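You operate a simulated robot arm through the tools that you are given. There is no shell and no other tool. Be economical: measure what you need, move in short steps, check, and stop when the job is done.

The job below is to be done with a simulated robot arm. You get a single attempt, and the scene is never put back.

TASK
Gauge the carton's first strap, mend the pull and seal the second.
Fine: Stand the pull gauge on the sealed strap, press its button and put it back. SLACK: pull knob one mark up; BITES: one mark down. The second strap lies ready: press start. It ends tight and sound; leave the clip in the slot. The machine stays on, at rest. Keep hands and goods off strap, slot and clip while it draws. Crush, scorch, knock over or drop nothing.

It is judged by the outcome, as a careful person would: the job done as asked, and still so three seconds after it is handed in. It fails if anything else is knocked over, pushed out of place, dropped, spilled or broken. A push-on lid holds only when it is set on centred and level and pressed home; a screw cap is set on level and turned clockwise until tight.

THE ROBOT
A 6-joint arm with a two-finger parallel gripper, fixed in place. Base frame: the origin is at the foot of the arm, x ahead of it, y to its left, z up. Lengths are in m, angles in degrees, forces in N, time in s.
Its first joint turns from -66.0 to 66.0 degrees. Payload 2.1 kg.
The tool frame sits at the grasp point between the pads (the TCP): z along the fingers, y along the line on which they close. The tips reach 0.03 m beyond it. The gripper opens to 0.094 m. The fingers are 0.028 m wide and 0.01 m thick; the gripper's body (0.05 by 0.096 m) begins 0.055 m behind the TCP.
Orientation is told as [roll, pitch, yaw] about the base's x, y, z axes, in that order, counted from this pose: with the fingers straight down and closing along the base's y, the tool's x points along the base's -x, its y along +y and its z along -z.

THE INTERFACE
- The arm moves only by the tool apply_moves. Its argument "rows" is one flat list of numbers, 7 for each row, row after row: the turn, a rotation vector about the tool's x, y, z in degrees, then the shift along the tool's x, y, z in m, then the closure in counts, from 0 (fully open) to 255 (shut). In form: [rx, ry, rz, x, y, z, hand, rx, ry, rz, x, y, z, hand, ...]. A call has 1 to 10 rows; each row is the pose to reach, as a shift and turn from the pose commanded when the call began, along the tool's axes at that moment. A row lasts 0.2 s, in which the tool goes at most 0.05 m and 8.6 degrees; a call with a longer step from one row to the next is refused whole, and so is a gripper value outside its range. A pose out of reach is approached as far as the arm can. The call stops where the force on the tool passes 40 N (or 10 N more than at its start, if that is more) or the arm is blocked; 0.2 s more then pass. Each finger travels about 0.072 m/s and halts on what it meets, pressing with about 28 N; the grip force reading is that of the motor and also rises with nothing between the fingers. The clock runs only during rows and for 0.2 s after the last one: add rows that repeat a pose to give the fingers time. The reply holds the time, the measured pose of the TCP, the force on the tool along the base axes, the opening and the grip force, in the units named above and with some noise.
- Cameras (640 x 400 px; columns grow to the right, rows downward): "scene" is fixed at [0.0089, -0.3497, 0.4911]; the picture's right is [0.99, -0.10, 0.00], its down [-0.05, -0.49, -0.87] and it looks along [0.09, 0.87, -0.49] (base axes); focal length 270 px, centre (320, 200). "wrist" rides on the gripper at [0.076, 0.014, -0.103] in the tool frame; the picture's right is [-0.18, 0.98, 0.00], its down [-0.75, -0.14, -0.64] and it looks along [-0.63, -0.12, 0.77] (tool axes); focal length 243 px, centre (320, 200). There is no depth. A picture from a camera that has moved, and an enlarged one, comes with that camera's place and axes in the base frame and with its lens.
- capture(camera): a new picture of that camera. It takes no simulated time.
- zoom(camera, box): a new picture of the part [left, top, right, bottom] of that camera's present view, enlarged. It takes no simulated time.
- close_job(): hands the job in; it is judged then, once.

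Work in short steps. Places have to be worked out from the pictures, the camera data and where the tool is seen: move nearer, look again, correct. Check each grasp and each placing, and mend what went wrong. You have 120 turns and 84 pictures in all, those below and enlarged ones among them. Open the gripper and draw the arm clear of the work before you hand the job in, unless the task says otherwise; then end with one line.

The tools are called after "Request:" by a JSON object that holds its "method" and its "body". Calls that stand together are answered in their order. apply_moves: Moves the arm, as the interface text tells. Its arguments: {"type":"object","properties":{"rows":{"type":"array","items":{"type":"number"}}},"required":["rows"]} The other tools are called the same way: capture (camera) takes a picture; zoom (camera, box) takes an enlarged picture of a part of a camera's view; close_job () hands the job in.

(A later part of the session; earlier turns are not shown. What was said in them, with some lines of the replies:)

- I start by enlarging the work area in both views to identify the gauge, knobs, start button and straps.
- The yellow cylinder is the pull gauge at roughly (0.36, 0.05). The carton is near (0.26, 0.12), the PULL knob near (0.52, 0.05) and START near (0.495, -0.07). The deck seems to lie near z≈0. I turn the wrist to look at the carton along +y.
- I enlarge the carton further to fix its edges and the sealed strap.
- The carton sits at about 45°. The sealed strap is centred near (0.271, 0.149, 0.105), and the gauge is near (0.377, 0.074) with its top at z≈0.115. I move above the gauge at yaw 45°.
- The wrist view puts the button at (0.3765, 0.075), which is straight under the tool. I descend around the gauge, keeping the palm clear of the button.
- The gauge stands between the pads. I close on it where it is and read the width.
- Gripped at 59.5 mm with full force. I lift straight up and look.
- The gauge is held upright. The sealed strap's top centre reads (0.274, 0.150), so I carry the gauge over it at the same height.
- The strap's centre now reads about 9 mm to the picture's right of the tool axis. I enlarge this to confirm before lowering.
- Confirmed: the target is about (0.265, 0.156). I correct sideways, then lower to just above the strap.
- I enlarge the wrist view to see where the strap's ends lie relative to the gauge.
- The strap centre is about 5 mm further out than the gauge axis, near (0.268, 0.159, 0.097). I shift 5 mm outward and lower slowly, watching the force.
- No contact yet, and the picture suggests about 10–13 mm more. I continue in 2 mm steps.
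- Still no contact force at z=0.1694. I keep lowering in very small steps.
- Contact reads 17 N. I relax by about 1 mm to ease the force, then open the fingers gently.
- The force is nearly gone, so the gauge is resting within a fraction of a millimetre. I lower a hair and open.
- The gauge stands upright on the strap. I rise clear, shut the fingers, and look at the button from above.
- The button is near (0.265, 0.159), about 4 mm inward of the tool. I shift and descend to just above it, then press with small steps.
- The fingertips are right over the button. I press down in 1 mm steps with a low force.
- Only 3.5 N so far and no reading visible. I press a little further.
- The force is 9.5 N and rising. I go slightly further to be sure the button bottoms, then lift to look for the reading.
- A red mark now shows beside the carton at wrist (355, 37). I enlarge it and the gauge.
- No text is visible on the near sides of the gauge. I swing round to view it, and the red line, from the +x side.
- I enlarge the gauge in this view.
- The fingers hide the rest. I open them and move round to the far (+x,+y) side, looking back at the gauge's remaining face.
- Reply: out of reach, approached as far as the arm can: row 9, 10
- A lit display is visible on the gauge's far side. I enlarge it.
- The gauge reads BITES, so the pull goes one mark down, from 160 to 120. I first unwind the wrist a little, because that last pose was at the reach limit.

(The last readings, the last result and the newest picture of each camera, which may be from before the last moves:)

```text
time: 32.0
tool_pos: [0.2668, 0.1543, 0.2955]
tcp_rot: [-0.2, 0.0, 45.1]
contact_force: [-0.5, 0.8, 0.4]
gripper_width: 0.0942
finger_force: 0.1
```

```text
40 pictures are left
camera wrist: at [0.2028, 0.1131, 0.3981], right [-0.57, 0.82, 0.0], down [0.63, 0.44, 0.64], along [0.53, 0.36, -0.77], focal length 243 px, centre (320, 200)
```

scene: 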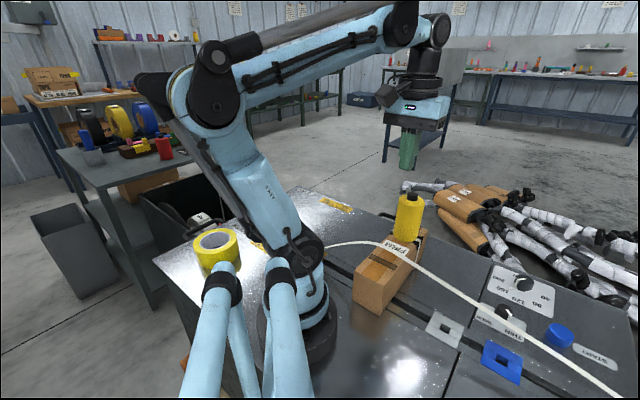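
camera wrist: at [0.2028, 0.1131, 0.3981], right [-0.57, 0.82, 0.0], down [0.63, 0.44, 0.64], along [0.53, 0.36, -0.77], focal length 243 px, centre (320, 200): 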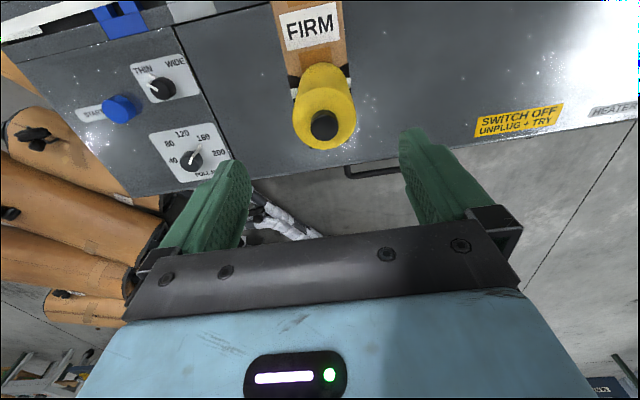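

I'm above the gauge with the button at (0.268, 0.160). I correct a few millimetres and descend around it.

Request:
{"method": "apply_moves", "body": {"rows": [0, 0, 0, -0.0044, 0.0027, 0.03, 0, 0, 0, 0, -0.0044, 0.0027, 0.065, 0, 0, 0, 0, -0.0044, 0.0027, 0.1, 0, 0, 0, 0, -0.0044, 0.0027, 0.122, 0, 0, 0, 0, -0.0044, 0.0027, 0.128, 0, 0, 0, 0, -0.0044, 0.0027, 0.128, 0]}}

Request:
{"method": "capture", "body": {"camera": "wrist"}}

```text
time: 33.4
tool_pos: [0.2694, 0.1635, 0.1666]
tcp_rot: [-0.3, 0.0, 45.0]
contact_force: [-0.1, -0.4, 0.1]
gripper_width: 0.0943
finger_force: 0.1
```

```text
39 pictures are left
camera wrist: at [0.2049, 0.1204, 0.2688], right [-0.57, 0.82, 0.0], down [0.63, 0.44, 0.64], along [0.53, 0.36, -0.77], focal length 243 px, centre (320, 200)
```

wrist: 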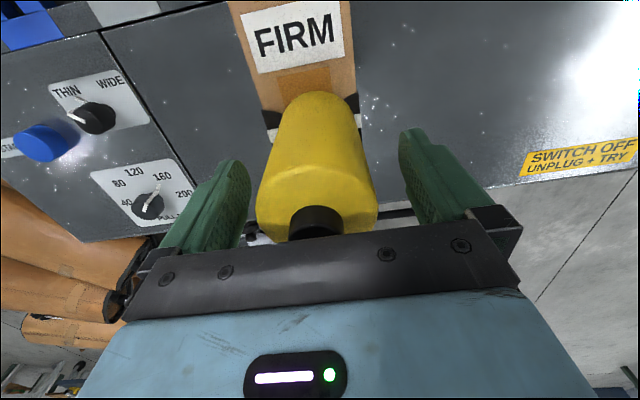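

The gauge sits about 3 mm off the pad centre compared with my first grip, so I nudge the tool and then close.

Request:
{"method": "apply_moves", "body": {"rows": [0, 0, 0, 0.003, -0.003, 0, 0, 0, 0, 0, 0.003, -0.003, 0, 0, 0, 0, 0, 0.003, -0.003, 0, 80, 0, 0, 0, 0.003, -0.003, 0, 140, 0, 0, 0, 0.003, -0.003, 0, 140, 0, 0, 0, 0.003, -0.003, 0, 140]}}

Request:
{"method": "apply_moves", "body": {"rows": [0, 0, 0, 0, 0, -0.01, 140, 0, 0, 0, 0, 0, -0.03, 140, 0, 0, 0, 0, 0, -0.06, 140, 0, 0, 0, 0, 0, -0.08, 140, 0, 0, 0, 0, 0, -0.08, 140]}}

Request:
{"method": "capture", "body": {"camera": "wrist"}}

```text
time: 34.8
tool_pos: [0.2686, 0.1595, 0.1669]
tcp_rot: [-0.2, 0.0, 45.1]
contact_force: [-0.2, 0.9, 0.9]
gripper_width: 0.0582
finger_force: 27.9
```

```text
time: 36.0
tool_pos: [0.2687, 0.1592, 0.2473]
tcp_rot: [-0.2, 0.1, 45.2]
contact_force: [0.5, 0.2, -0.8]
gripper_width: 0.0581
finger_force: 28.1
```

```text
38 pictures are left
camera wrist: at [0.2042, 0.1164, 0.3492], right [-0.57, 0.82, 0.0], down [0.63, 0.44, 0.64], along [0.53, 0.36, -0.77], focal length 243 px, centre (320, 200)
```

wrist: 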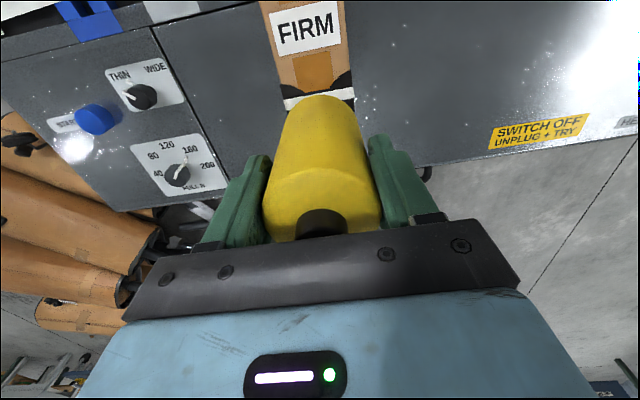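

Held well. I carry it back over its original spot (0.3776, 0.072) and lower to just above the deck.

Request:
{"method": "apply_moves", "body": {"rows": [0, 0, 0, -0.004, -0.035, 0, 140, 0, 0, 0, -0.008, -0.07, 0, 140, 0, 0, 0, -0.012, -0.105, 0, 140, 0, 0, 0, -0.0152, -0.1388, 0, 140, 0, 0, 0, -0.0152, -0.1388, 0.04, 140, 0, 0, 0, -0.0152, -0.1388, 0.08, 140, 0, 0, 0, -0.0152, -0.1388, 0.12, 140, 0, 0, 0, -0.0152, -0.1388, 0.15, 140, 0, 0, 0, -0.0152, -0.1388, 0.16, 140, 0, 0, 0, -0.0152, -0.1388, 0.16, 140]}}

```text
time: 38.2
tool_pos: [0.3772, 0.0717, 0.0887]
tcp_rot: [-0.2, 0.1, 45.1]
contact_force: [0.4, -0.8, -1.4]
gripper_width: 0.058
finger_force: 27.9
```

Request:
{"method": "apply_moves", "body": {"rows": [0, 0, 0, 0, 0, 0.004, 140, 0, 0, 0, 0, 0, 0.007, 140, 0, 0, 0, 0, 0, 0.0085, 140, 0, 0, 0, 0, 0, 0.0095, 140, 0, 0, 0, 0, 0, 0.0095, 140]}}

```text
time: 39.4
tool_pos: [0.3783, 0.0717, 0.0782]
tcp_rot: [-0.2, 0.1, 45.2]
contact_force: [1.0, 0.4, -1.4]
gripper_width: 0.0583
finger_force: 27.8
```

At z=0.0782 there is still no contact, so I lower in half-millimetre steps.

Request:
{"method": "apply_moves", "body": {"rows": [0, 0, 0, 0, 0, 0.0008, 140, 0, 0, 0, 0, 0, 0.0015, 140, 0, 0, 0, 0, 0, 0.0015, 140]}}

```text
time: 40.2
tool_pos: [0.3788, 0.07, 0.0765]
tcp_rot: [-0.2, 0.0, 45.2]
contact_force: [1.3, 1.0, 14.4]
gripper_width: 0.058
finger_force: 27.7
```

Contact at 14 N. I ease back slightly, open, and rise clear.

Request:
{"method": "apply_moves", "body": {"rows": [0, 0, 0, 0, 0, -0.0006, 140, 0, 0, 0, 0, 0, -0.0006, 110, 0, 0, 0, 0, 0, -0.0006, 60, 0, 0, 0, 0, 0, -0.0006, 0, 0, 0, 0, 0, 0, -0.0006, 0]}}

Request:
{"method": "apply_moves", "body": {"rows": [0, 0, 0, 0, 0, -0.02, 0, 0, 0, 0, 0, 0, -0.05, 0, 0, 0, 0, 0, 0, -0.09, 0, 0, 0, 0, 0, 0, -0.13, 0, 0, 0, 0, 0, 0, -0.17, 0, 0, 0, 0, 0, 0, -0.17, 0]}}

Request:
{"method": "capture", "body": {"camera": "wrist"}}

```text
time: 41.4
tool_pos: [0.3781, 0.0708, 0.0769]
tcp_rot: [-0.3, 0.0, 45.2]
contact_force: [1.0, -0.4, -1.0]
gripper_width: 0.0938
finger_force: 0.0
```

```text
time: 42.8
tool_pos: [0.3773, 0.0713, 0.2483]
tcp_rot: [-0.2, 0.0, 45.2]
contact_force: [0.4, -1.1, -0.1]
gripper_width: 0.0941
finger_force: 0.0
```

```text
37 pictures are left
camera wrist: at [0.3132, 0.029, 0.3504], right [-0.57, 0.82, 0.0], down [0.63, 0.44, 0.64], along [0.53, 0.36, -0.77], focal length 243 px, centre (320, 200)
```

wrist: 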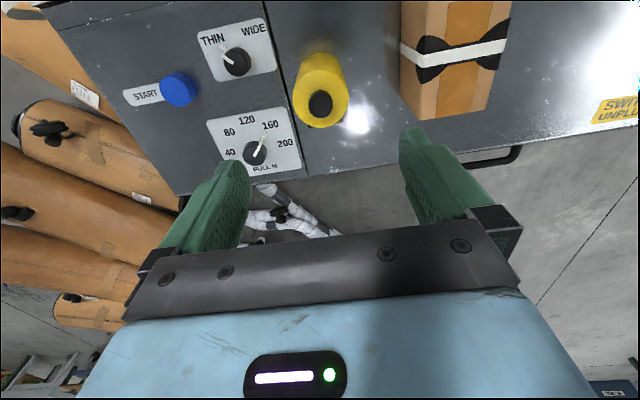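

The gauge is back on its spot. Now I enlarge the PULL dial to plan the turn.

Request:
{"method": "zoom", "body": {"camera": "wrist", "box": [190, 90, 310, 190]}}

```text
4.00 times, centred on (250, 140) of wrist
camera zoom: at [0.3132, 0.029, 0.3504], right [-0.57, 0.82, 0.0], down [0.63, 0.44, 0.64], along [0.53, 0.36, -0.77], focal length 970 px, centre (600, 440)
```

zoom: 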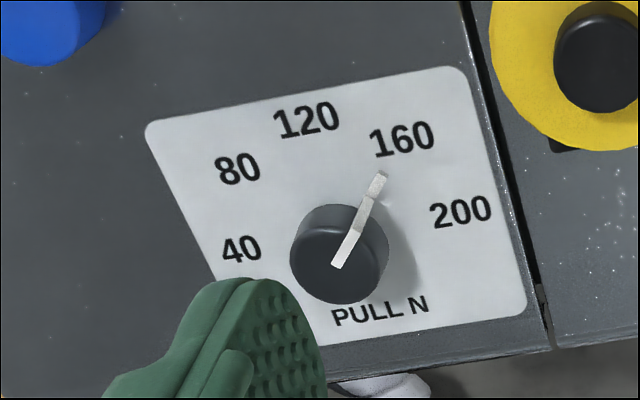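

The dial geometry: the knob axis is near (0.523, 0.049) and the marks are 45° apart. 160 points toward -x, and 120 is 45° counter-clockwise from above. I move above the knob at yaw 0, with the fingers closing across the pointer.

Request:
{"method": "apply_moves", "body": {"rows": [0, 0, 8, -0.0144, -0.02, 0, 0, 0, 0, 16, -0.0289, -0.04, 0, 0, 0, 0, 24, -0.0433, -0.06, 0, 0, 0, 0, 32, -0.0577, -0.079, 0, 0, 0, 0, 40, -0.072, -0.099, 0, 0, 0, 0, 45.2, -0.0866, -0.1191, 0, 0, 0, 0, 45.2, -0.0866, -0.1191, 0.04, 0, 0, 0, 45.2, -0.0866, -0.1191, 0.08, 0, 0, 0, 45.2, -0.0866, -0.1191, 0.11, 0, 0, 0, 45.2, -0.0866, -0.1191, 0.11, 0]}}

Request:
{"method": "capture", "body": {"camera": "wrist"}}

Request:
{"method": "capture", "body": {"camera": "scene"}}

```text
time: 45.0
tool_pos: [0.5229, 0.0486, 0.1363]
tcp_rot: [0.0, -0.1, -0.1]
contact_force: [0.9, -0.1, -1.0]
gripper_width: 0.094
finger_force: 0.0
```

```text
35 pictures are left
camera wrist: at [0.4467, 0.065, 0.2384], right [0.19, 0.98, 0.0], down [0.75, -0.14, 0.64], along [0.63, -0.12, -0.77], focal length 243 px, centre (320, 200)
```

wrist: 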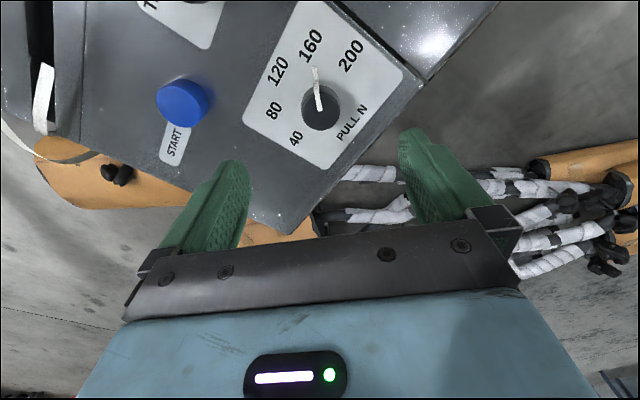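

```text
34 pictures are left
```

scene: 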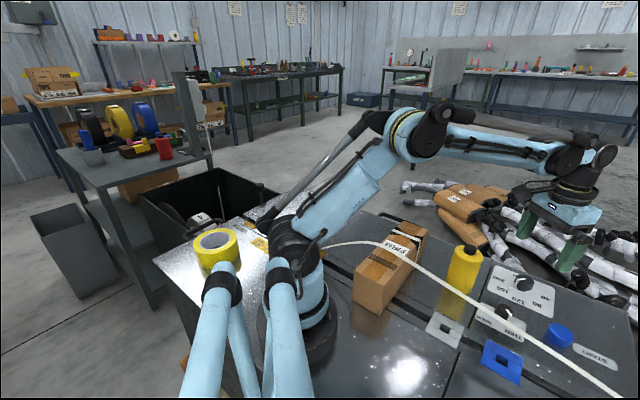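

Request:
{"method": "zoom", "body": {"camera": "wrist", "box": [240, 0, 420, 170]}}

Request:
{"method": "zoom", "body": {"camera": "scene", "box": [480, 230, 600, 320]}}

```text
2.35 times, centred on (330, 85) of wrist
camera zoom: at [0.4467, 0.065, 0.2384], right [0.19, 0.98, 0.0], down [0.75, -0.14, 0.64], along [0.63, -0.12, -0.77], focal length 571 px, centre (296, 471)
```

zoom: 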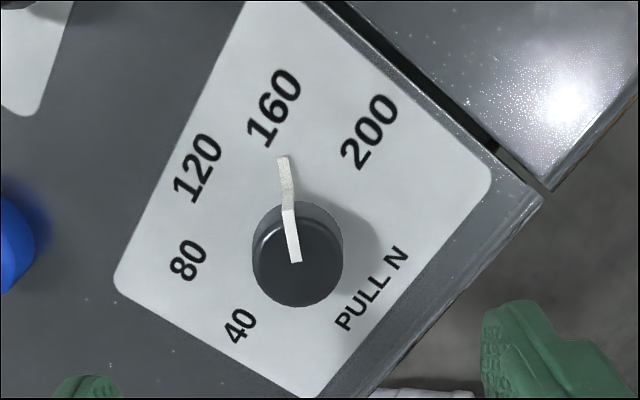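

```text
4.44 times, centred on (540, 275) of scene
camera zoom: at [0.0089, -0.3497, 0.4911], right [0.99, -0.1, 0.0], down [-0.05, -0.49, -0.87], along [0.09, 0.87, -0.49], focal length 1202 px, centre (-658, -133)
```

zoom: 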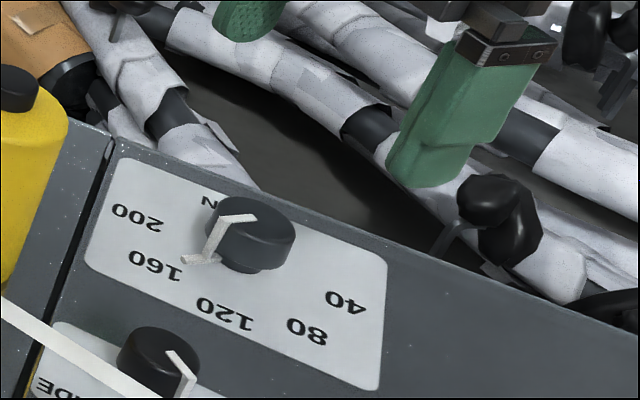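

The knob is a cap with a bent pointer. I shift about 5 mm inward and 3 mm left, then descend so the tips straddle it.

Request:
{"method": "apply_moves", "body": {"rows": [0, 0, 0, 0.0045, 0.003, 0.03, 0, 0, 0, 0, 0.0045, 0.003, 0.06, 0, 0, 0, 0, 0.0045, 0.003, 0.08, 0, 0, 0, 0, 0.0045, 0.003, 0.09, 0, 0, 0, 0, 0.0045, 0.003, 0.093, 0, 0, 0, 0, 0.0045, 0.003, 0.093, 0]}}

Request:
{"method": "capture", "body": {"camera": "wrist"}}

Request:
{"method": "zoom", "body": {"camera": "scene", "box": [460, 210, 620, 330]}}

```text
time: 46.4
tool_pos: [0.5189, 0.0505, 0.0437]
tcp_rot: [0.0, -0.1, -0.1]
contact_force: [0.4, -0.1, 0.5]
gripper_width: 0.0939
finger_force: 0.1
```

```text
31 pictures are left
camera wrist: at [0.4417, 0.0667, 0.1462], right [0.18, 0.98, 0.0], down [0.75, -0.14, 0.64], along [0.63, -0.12, -0.77], focal length 243 px, centre (320, 200)
```

wrist: 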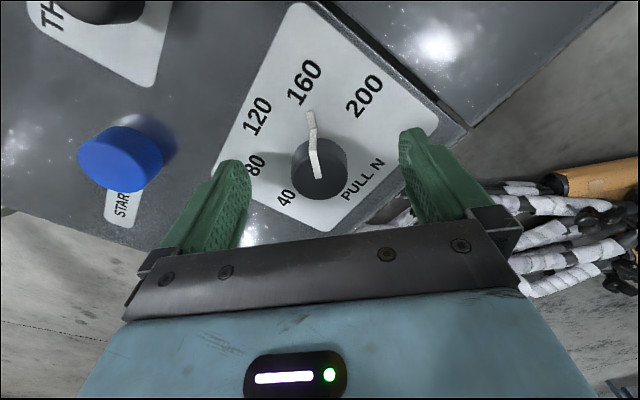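

```text
3.33 times, centred on (540, 270) of scene
camera zoom: at [0.0089, -0.3497, 0.4911], right [0.99, -0.1, 0.0], down [-0.05, -0.49, -0.87], along [0.09, 0.87, -0.49], focal length 902 px, centre (-413, -33)
```

zoom: 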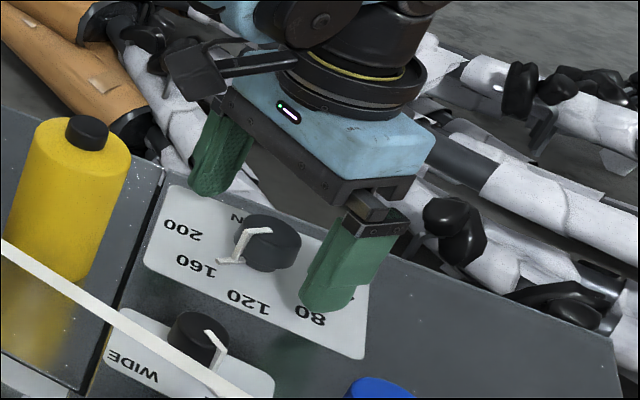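

The knob lies between the fingers, about 34 mm wide. I go 5 mm lower and 3 mm outward, then close.

Request:
{"method": "apply_moves", "body": {"rows": [0, 0, 0, -0.003, 0.001, 0.003, 0, 0, 0, 0, -0.003, 0.001, 0.005, 0, 0, 0, 0, -0.003, 0.001, 0.005, 80, 0, 0, 0, -0.003, 0.001, 0.005, 150, 0, 0, 0, -0.003, 0.001, 0.005, 220, 0, 0, 0, -0.003, 0.001, 0.005, 220, 0, 0, 0, -0.003, 0.001, 0.005, 220]}}

Request:
{"method": "capture", "body": {"camera": "wrist"}}

```text
time: 48.0
tool_pos: [0.5211, 0.0491, 0.0388]
tcp_rot: [-0.4, -0.2, -0.2]
contact_force: [1.1, -23.1, -4.3]
gripper_width: 0.0358
finger_force: 45.8
```

```text
29 pictures are left
camera wrist: at [0.4449, 0.0661, 0.1416], right [0.19, 0.98, -0.01], down [0.75, -0.14, 0.64], along [0.63, -0.13, -0.76], focal length 243 px, centre (320, 200)
```

wrist: 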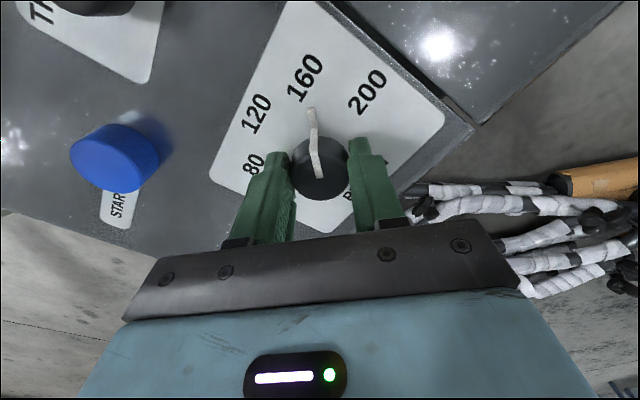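

Gripped at 35.8 mm, but with 23 N of side load. I ease the tool 1.5 mm toward -y to centre it before turning.

Request:
{"method": "apply_moves", "body": {"rows": [0, 0, 0, 0, -0.0015, 0, 220, 0, 0, 0, 0, -0.0015, 0, 220]}}

```text
time: 48.6
tool_pos: [0.5209, 0.0494, 0.0401]
tcp_rot: [-0.3, -0.1, -0.1]
contact_force: [0.3, -17.6, -8.8]
gripper_width: 0.0351
finger_force: 45.4
```

Request:
{"method": "apply_moves", "body": {"rows": [0, 0, 0, 0, -0.003, 0, 220, 0, 0, 0, 0, -0.003, 0, 220]}}

```text
time: 49.2
tool_pos: [0.521, 0.0487, 0.0393]
tcp_rot: [0.1, -0.1, 0.3]
contact_force: [-0.5, 4.6, 7.9]
gripper_width: 0.0354
finger_force: 44.4
```

The side load is nearly gone. I turn the knob 45° counter-clockwise seen from above, toward 120.

Request:
{"method": "apply_moves", "body": {"rows": [0, 0, -5, 0, 0, 0, 220, 0, 0, -10, 0, 0, 0, 220, 0, 0, -15, 0, 0, 0, 220, 0, 0, -20, 0, 0, 0, 220, 0, 0, -20, 0, 0, 0, 220]}}

Request:
{"method": "capture", "body": {"camera": "wrist"}}

```text
time: 50.4
tool_pos: [0.5215, 0.0475, 0.0397]
tcp_rot: [0.0, -0.1, 20.1]
contact_force: [-1.8, 13.1, 1.5]
gripper_width: 0.0354
finger_force: 44.9
```

```text
28 pictures are left
camera wrist: at [0.4447, 0.0373, 0.1418], right [-0.16, 0.99, 0.0], down [0.76, 0.13, 0.64], along [0.63, 0.11, -0.77], focal length 243 px, centre (320, 200)
```

wrist: 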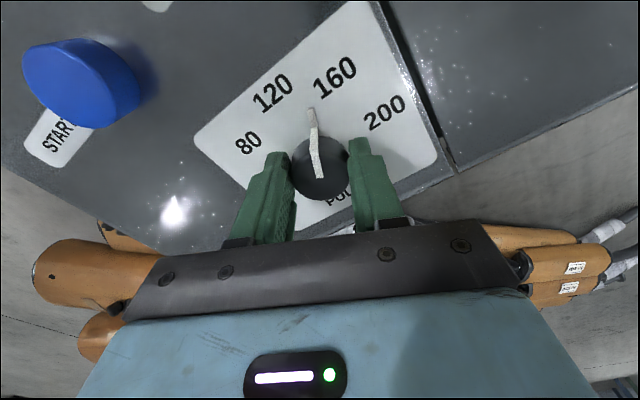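

The knob is turning with the hand, and the pointer is midway between 160 and 120. I turn the remaining 25°.

Request:
{"method": "apply_moves", "body": {"rows": [0, 0, -5, -0.0003, 0.001, 0, 220, 0, 0, -10, -0.0003, 0.001, 0, 220, 0, 0, -15, -0.0003, 0.001, 0, 220, 0, 0, -20, -0.0003, 0.001, 0, 220, 0, 0, -25, -0.0003, 0.001, 0, 220, 0, 0, -25, -0.0003, 0.001, 0, 220]}}

Request:
{"method": "zoom", "body": {"camera": "wrist", "box": [200, 40, 440, 220]}}

```text
time: 51.8
tool_pos: [0.5226, 0.0479, 0.041]
tcp_rot: [-0.4, 0.0, 45.0]
contact_force: [18.2, 1.7, -1.3]
gripper_width: 0.0356
finger_force: 44.9
```

```text
2.22 times, centred on (320, 130) of wrist
camera zoom: at [0.4571, 0.0062, 0.1417], right [-0.56, 0.83, -0.01], down [0.63, 0.44, 0.64], along [0.53, 0.36, -0.77], focal length 539 px, centre (320, 356)
```

zoom: 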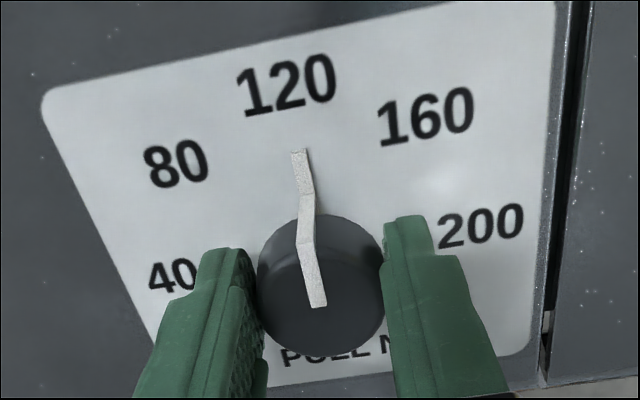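

The pointer lines up with 120. I open the fingers and rise.

Request:
{"method": "apply_moves", "body": {"rows": [0, 0, 0, 0, 0, 0, 150, 0, 0, 0, 0, 0, 0, 80, 0, 0, 0, 0, 0, 0, 0, 0, 0, 0, 0, 0, 0, 0, 0, 0, 0, 0, 0, -0.03, 0, 0, 0, 0, 0, 0, -0.07, 0, 0, 0, 0, 0, 0, -0.1, 0, 0, 0, 0, 0, 0, -0.1, 0]}}

Request:
{"method": "capture", "body": {"camera": "wrist"}}

```text
time: 53.6
tool_pos: [0.5227, 0.0469, 0.14]
tcp_rot: [-0.2, -0.1, 44.9]
contact_force: [0.1, -0.3, -0.1]
gripper_width: 0.094
finger_force: 0.1
```

```text
26 pictures are left
camera wrist: at [0.4578, 0.0058, 0.2418], right [-0.56, 0.83, 0.0], down [0.63, 0.43, 0.64], along [0.53, 0.36, -0.77], focal length 243 px, centre (320, 200)
```

wrist: 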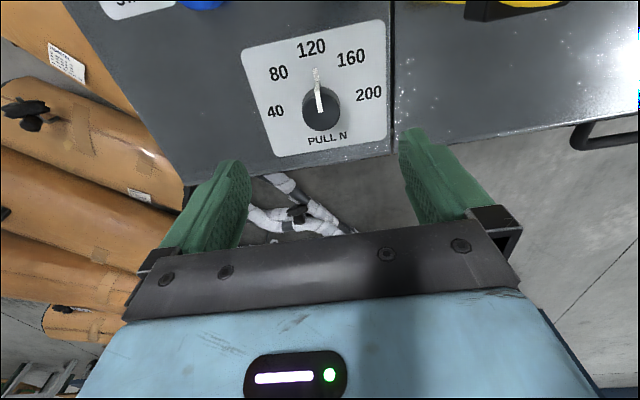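

Request:
{"method": "zoom", "body": {"camera": "wrist", "box": [240, 20, 400, 160]}}

```text
2.86 times, centred on (320, 90) of wrist
camera zoom: at [0.4578, 0.0058, 0.2418], right [-0.56, 0.83, 0.0], down [0.63, 0.43, 0.64], along [0.53, 0.36, -0.77], focal length 693 px, centre (320, 514)
```

zoom: 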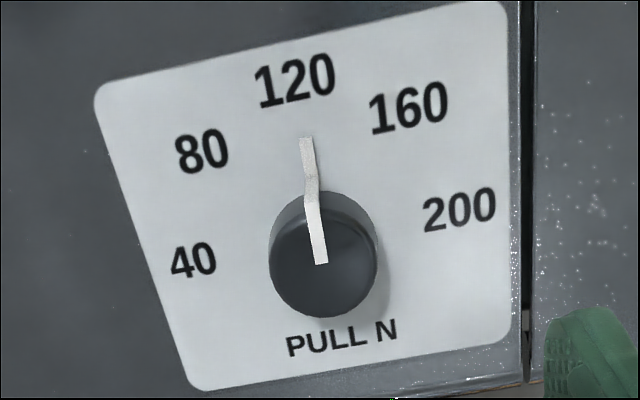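

The dial reads 120. Next is START, near (0.493, -0.068): I go above it with closed fingers, at a yaw of -30° that keeps the camera away from the strap.

Request:
{"method": "apply_moves", "body": {"rows": [0, 0, 8.3, 0.0114, -0.0067, -0.02, 60, 0, 0, 16.6, 0.0228, -0.0134, -0.02, 120, 0, 0, 24.9, 0.0341, -0.02, -0.02, 180, 0, 0, 33.2, 0.0455, -0.0268, -0.02, 255, 0, 0, 41.5, 0.0569, -0.0334, -0.02, 255, 0, 0, 49.8, 0.0683, -0.04, -0.02, 255, 0, 0, 58.1, 0.0796, -0.0468, -0.02, 255, 0, 0, 66.4, 0.091, -0.0535, -0.02, 255, 0, 0, 74.7, 0.1024, -0.0602, -0.02, 255, 0, 0, 74.7, 0.1024, -0.0602, -0.02, 255]}}

Request:
{"method": "capture", "body": {"camera": "wrist"}}

Request:
{"method": "capture", "body": {"camera": "scene"}}

```text
time: 55.8
tool_pos: [0.4918, -0.0664, 0.1589]
tcp_rot: [-0.1, -0.2, -29.9]
contact_force: [0.1, -0.3, -0.2]
gripper_width: 0.0002
finger_force: 28.4
```

```text
24 pictures are left
camera wrist: at [0.4317, -0.0141, 0.262], right [0.65, 0.76, 0.0], down [0.58, -0.5, 0.64], along [0.49, -0.42, -0.76], focal length 243 px, centre (320, 200)
```

wrist: 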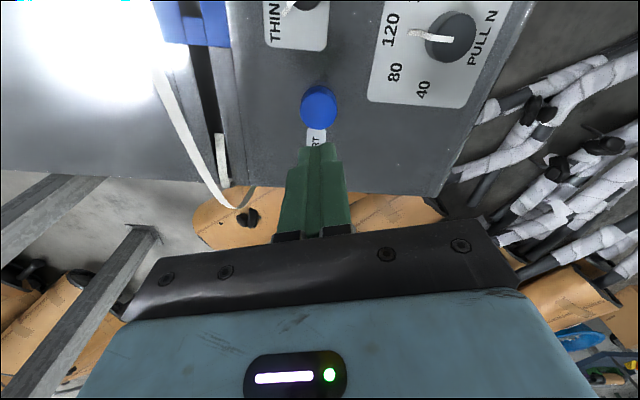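

```text
23 pictures are left
```

scene: 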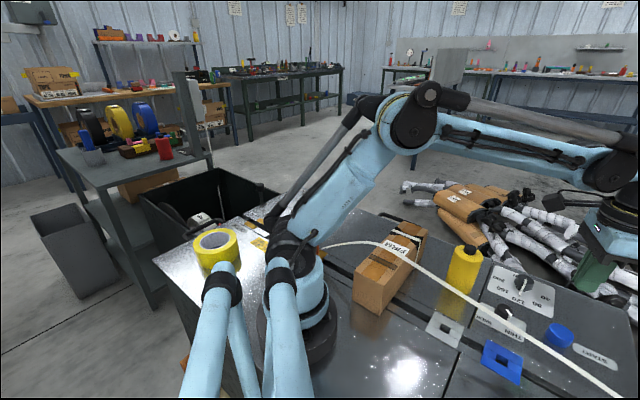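

The button is directly under the tool, with its centre at about (0.493, -0.068). I descend to just above it.

Request:
{"method": "apply_moves", "body": {"rows": [0, 0, 0, -0.001, 0, 0.04, 255, 0, 0, 0, -0.001, 0, 0.07, 255, 0, 0, 0, -0.001, 0, 0.09, 255, 0, 0, 0, -0.001, 0, 0.095, 255, 0, 0, 0, -0.001, 0, 0.095, 255]}}

Request:
{"method": "zoom", "body": {"camera": "wrist", "box": [240, 80, 400, 240]}}

Request:
{"method": "zoom", "body": {"camera": "scene", "box": [500, 220, 640, 370]}}

```text
time: 57.0
tool_pos: [0.4936, -0.0652, 0.0647]
tcp_rot: [-0.1, -0.2, -29.9]
contact_force: [-0.7, 0.4, 0.1]
gripper_width: 0.0
finger_force: 27.8
```

```text
2.50 times, centred on (320, 160) of wrist
camera zoom: at [0.4338, -0.0145, 0.1666], right [0.65, 0.76, 0.0], down [0.58, -0.49, 0.64], along [0.49, -0.42, -0.76], focal length 606 px, centre (320, 300)
```

zoom: 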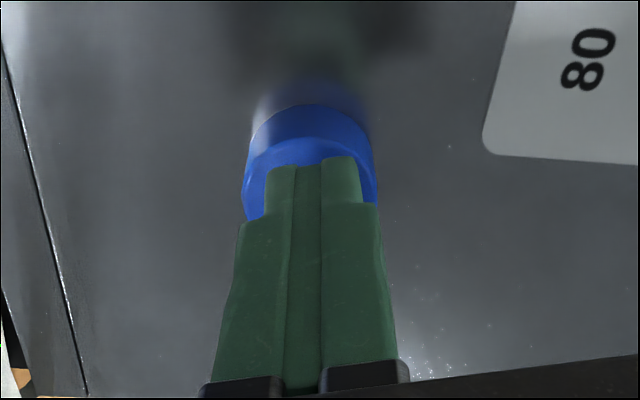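

```text
2.67 times, centred on (570, 295) of scene
camera zoom: at [0.0089, -0.3497, 0.4911], right [0.99, -0.1, 0.0], down [-0.05, -0.49, -0.87], along [0.09, 0.87, -0.49], focal length 721 px, centre (-347, -53)
```

zoom: 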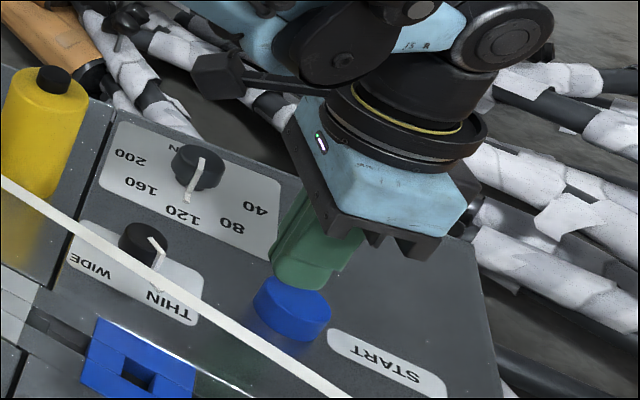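

The fingertips are above the button. I press in 2 mm steps and watch the force.

Request:
{"method": "apply_moves", "body": {"rows": [0, 0, 0, 0, 0, 0.002, 255, 0, 0, 0, 0, 0, 0.004, 255, 0, 0, 0, 0, 0, 0.006, 255, 0, 0, 0, 0, 0, 0.008, 255]}}

```text
time: 58.0
tool_pos: [0.4925, -0.0669, 0.0574]
tcp_rot: [-0.1, -0.2, -29.9]
contact_force: [0.2, -0.5, 0.6]
gripper_width: 0.0
finger_force: 28.4
```

Request:
{"method": "apply_moves", "body": {"rows": [0, 0, 0, 0, 0, 0.002, 255, 0, 0, 0, 0, 0, 0.004, 255, 0, 0, 0, 0, 0, 0.006, 255]}}

```text
time: 58.8
tool_pos: [0.493, -0.0667, 0.0517]
tcp_rot: [-0.1, -0.1, -29.9]
contact_force: [0.3, -0.9, 0.2]
gripper_width: 0.0
finger_force: 28.0
```

Request:
{"method": "apply_moves", "body": {"rows": [0, 0, 0, 0, 0, 0.0015, 255, 0, 0, 0, 0, 0, 0.003, 255, 0, 0, 0, 0, 0, 0.0045, 255]}}

Request:
{"method": "zoom", "body": {"camera": "scene", "box": [500, 220, 640, 370]}}

```text
time: 59.6
tool_pos: [0.4933, -0.0668, 0.0459]
tcp_rot: [-0.1, -0.1, -29.8]
contact_force: [-0.4, -1.1, 1.3]
gripper_width: 0.0
finger_force: 27.7
```

```text
2.67 times, centred on (570, 295) of scene
camera zoom: at [0.0089, -0.3497, 0.4911], right [0.99, -0.1, 0.0], down [-0.05, -0.49, -0.87], along [0.09, 0.87, -0.49], focal length 721 px, centre (-347, -53)
```

zoom: 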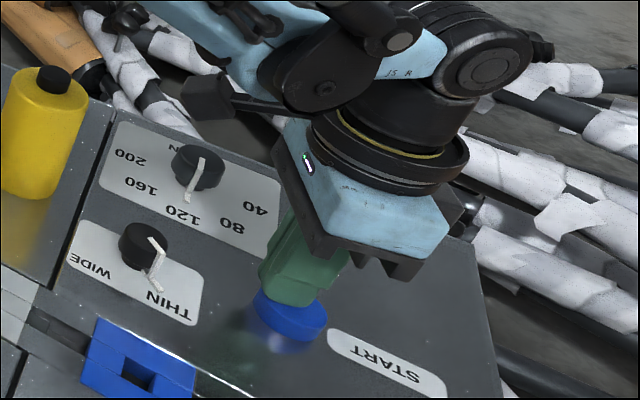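

The button has gone in and the strap has already begun to draw, so I release it and rise clear at once.

Request:
{"method": "apply_moves", "body": {"rows": [0, 0, 0, 0, 0, -0.04, 255, 0, 0, 0, 0, 0, -0.09, 255, 0, 0, 0, 0, 0, -0.14, 255, 0, 0, 0, 0, 0, -0.19, 255, 0, 0, 0, 0, 0, -0.24, 255]}}

Request:
{"method": "capture", "body": {"camera": "scene"}}

Request:
{"method": "capture", "body": {"camera": "wrist"}}

```text
time: 60.8
tool_pos: [0.4916, -0.0633, 0.2862]
tcp_rot: [-0.1, -0.1, -29.8]
contact_force: [1.1, 0.0, 0.2]
gripper_width: 0.0
finger_force: 27.9
```

```text
19 pictures are left
```

scene: 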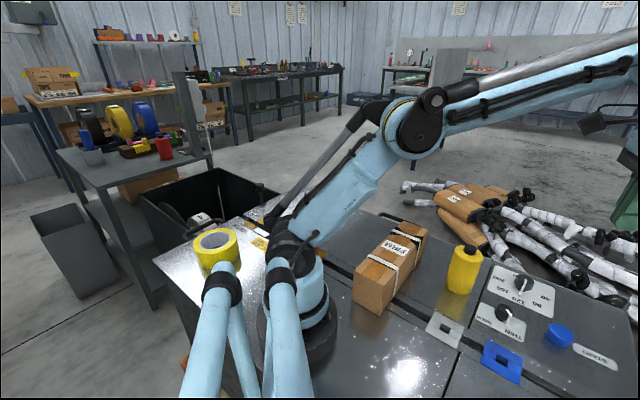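

```text
18 pictures are left
camera wrist: at [0.4319, -0.0126, 0.3891], right [0.65, 0.76, 0.0], down [0.58, -0.49, 0.64], along [0.49, -0.42, -0.76], focal length 243 px, centre (320, 200)
```

wrist: 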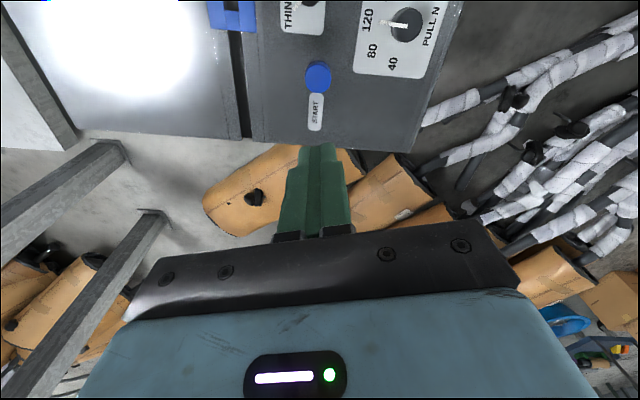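

The strap is drawn round the carton. I wait clear with the gripper opening while the machine finishes, then inspect.

Request:
{"method": "apply_moves", "body": {"rows": [0, 0, 0, 0, 0, 0, 150, 0, 0, 0, 0, 0, 0, 50, 0, 0, 0, 0, 0, 0, 0, 0, 0, 0, 0, 0, 0, 0, 0, 0, 0, 0, 0, 0, 0, 0, 0, 0, 0, 0, 0, 0, 0, 0, 0, 0, 0, 0, 0, 0, 0, 0, 0, 0, 0, 0, 0, 0, 0, 0, 0, 0, 0, 0, 0, 0, 0, 0, 0, 0]}}

Request:
{"method": "zoom", "body": {"camera": "scene", "box": [340, 210, 500, 330]}}

Request:
{"method": "zoom", "body": {"camera": "scene", "box": [420, 230, 640, 400]}}

```text
time: 63.0
tool_pos: [0.4921, -0.0639, 0.287]
tcp_rot: [-0.1, -0.2, -29.6]
contact_force: [-0.5, 0.3, -0.5]
gripper_width: 0.0939
finger_force: 0.1
```

```text
3.33 times, centred on (420, 270) of scene
camera zoom: at [0.0089, -0.3497, 0.4911], right [0.99, -0.1, 0.0], down [-0.05, -0.49, -0.87], along [0.09, 0.87, -0.49], focal length 902 px, centre (-13, -33)
```

zoom: 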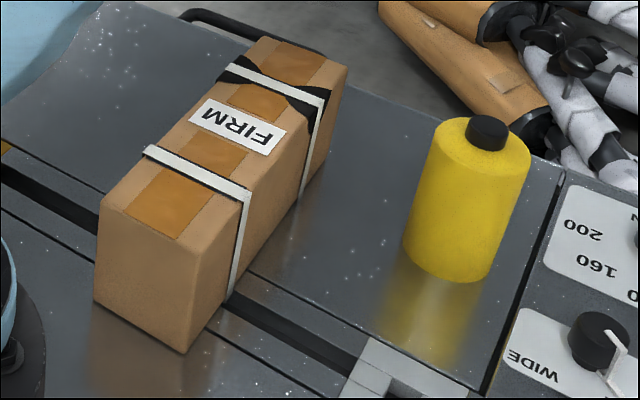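

```text
2.35 times, centred on (530, 315) of scene
camera zoom: at [0.0089, -0.3497, 0.4911], right [0.99, -0.1, 0.0], down [-0.05, -0.49, -0.87], along [0.09, 0.87, -0.49], focal length 637 px, centre (-174, -71)
```

zoom: 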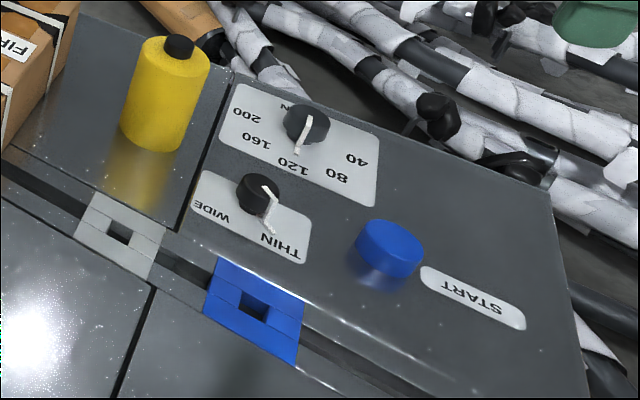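

The second strap lies tight and neat over the carton, the gauge is in place and the dial is at 120. I draw the arm up a little more, wait, and look once more to see the machine is at rest.

Request:
{"method": "apply_moves", "body": {"rows": [0, 0, 0, 0.01, 0, -0.02, 0, 0, 0, 0, 0.02, 0, -0.04, 0, 0, 0, 0, 0.03, 0, -0.06, 0, 0, 0, 0, 0.03, 0, -0.06, 0, 0, 0, 0, 0.03, 0, -0.06, 0, 0, 0, 0, 0.03, 0, -0.06, 0, 0, 0, 0, 0.03, 0, -0.06, 0, 0, 0, 0, 0.03, 0, -0.06, 0, 0, 0, 0, 0.03, 0, -0.06, 0, 0, 0, 0, 0.03, 0, -0.06, 0]}}

Request:
{"method": "zoom", "body": {"camera": "scene", "box": [320, 200, 640, 400]}}

```text
time: 65.2
tool_pos: [0.4654, -0.0506, 0.3468]
tcp_rot: [-0.1, -0.2, -29.7]
contact_force: [-0.3, 0.2, -0.2]
gripper_width: 0.094
finger_force: 0.1
```

```text
2.00 times, centred on (480, 300) of scene
camera zoom: at [0.0089, -0.3497, 0.4911], right [0.99, -0.1, 0.0], down [-0.05, -0.49, -0.87], along [0.09, 0.87, -0.49], focal length 541 px, centre (0, 0)
```

zoom: 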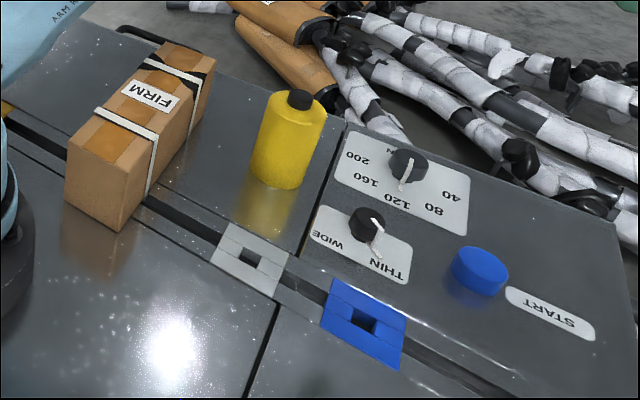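

The scene is unchanged and at rest, with the arm clear and the gripper open. I hand the job in.

Request:
{"method": "close_job", "body": {}}

```text
The job is handed in.
```

The gauge read BITES on the first strap, so I turned the pull knob down one mark, from 160 to 120. I put the gauge back, pressed START, and the second strap looked tight and neat on the carton; I judged it by eye and didn't gauge it.
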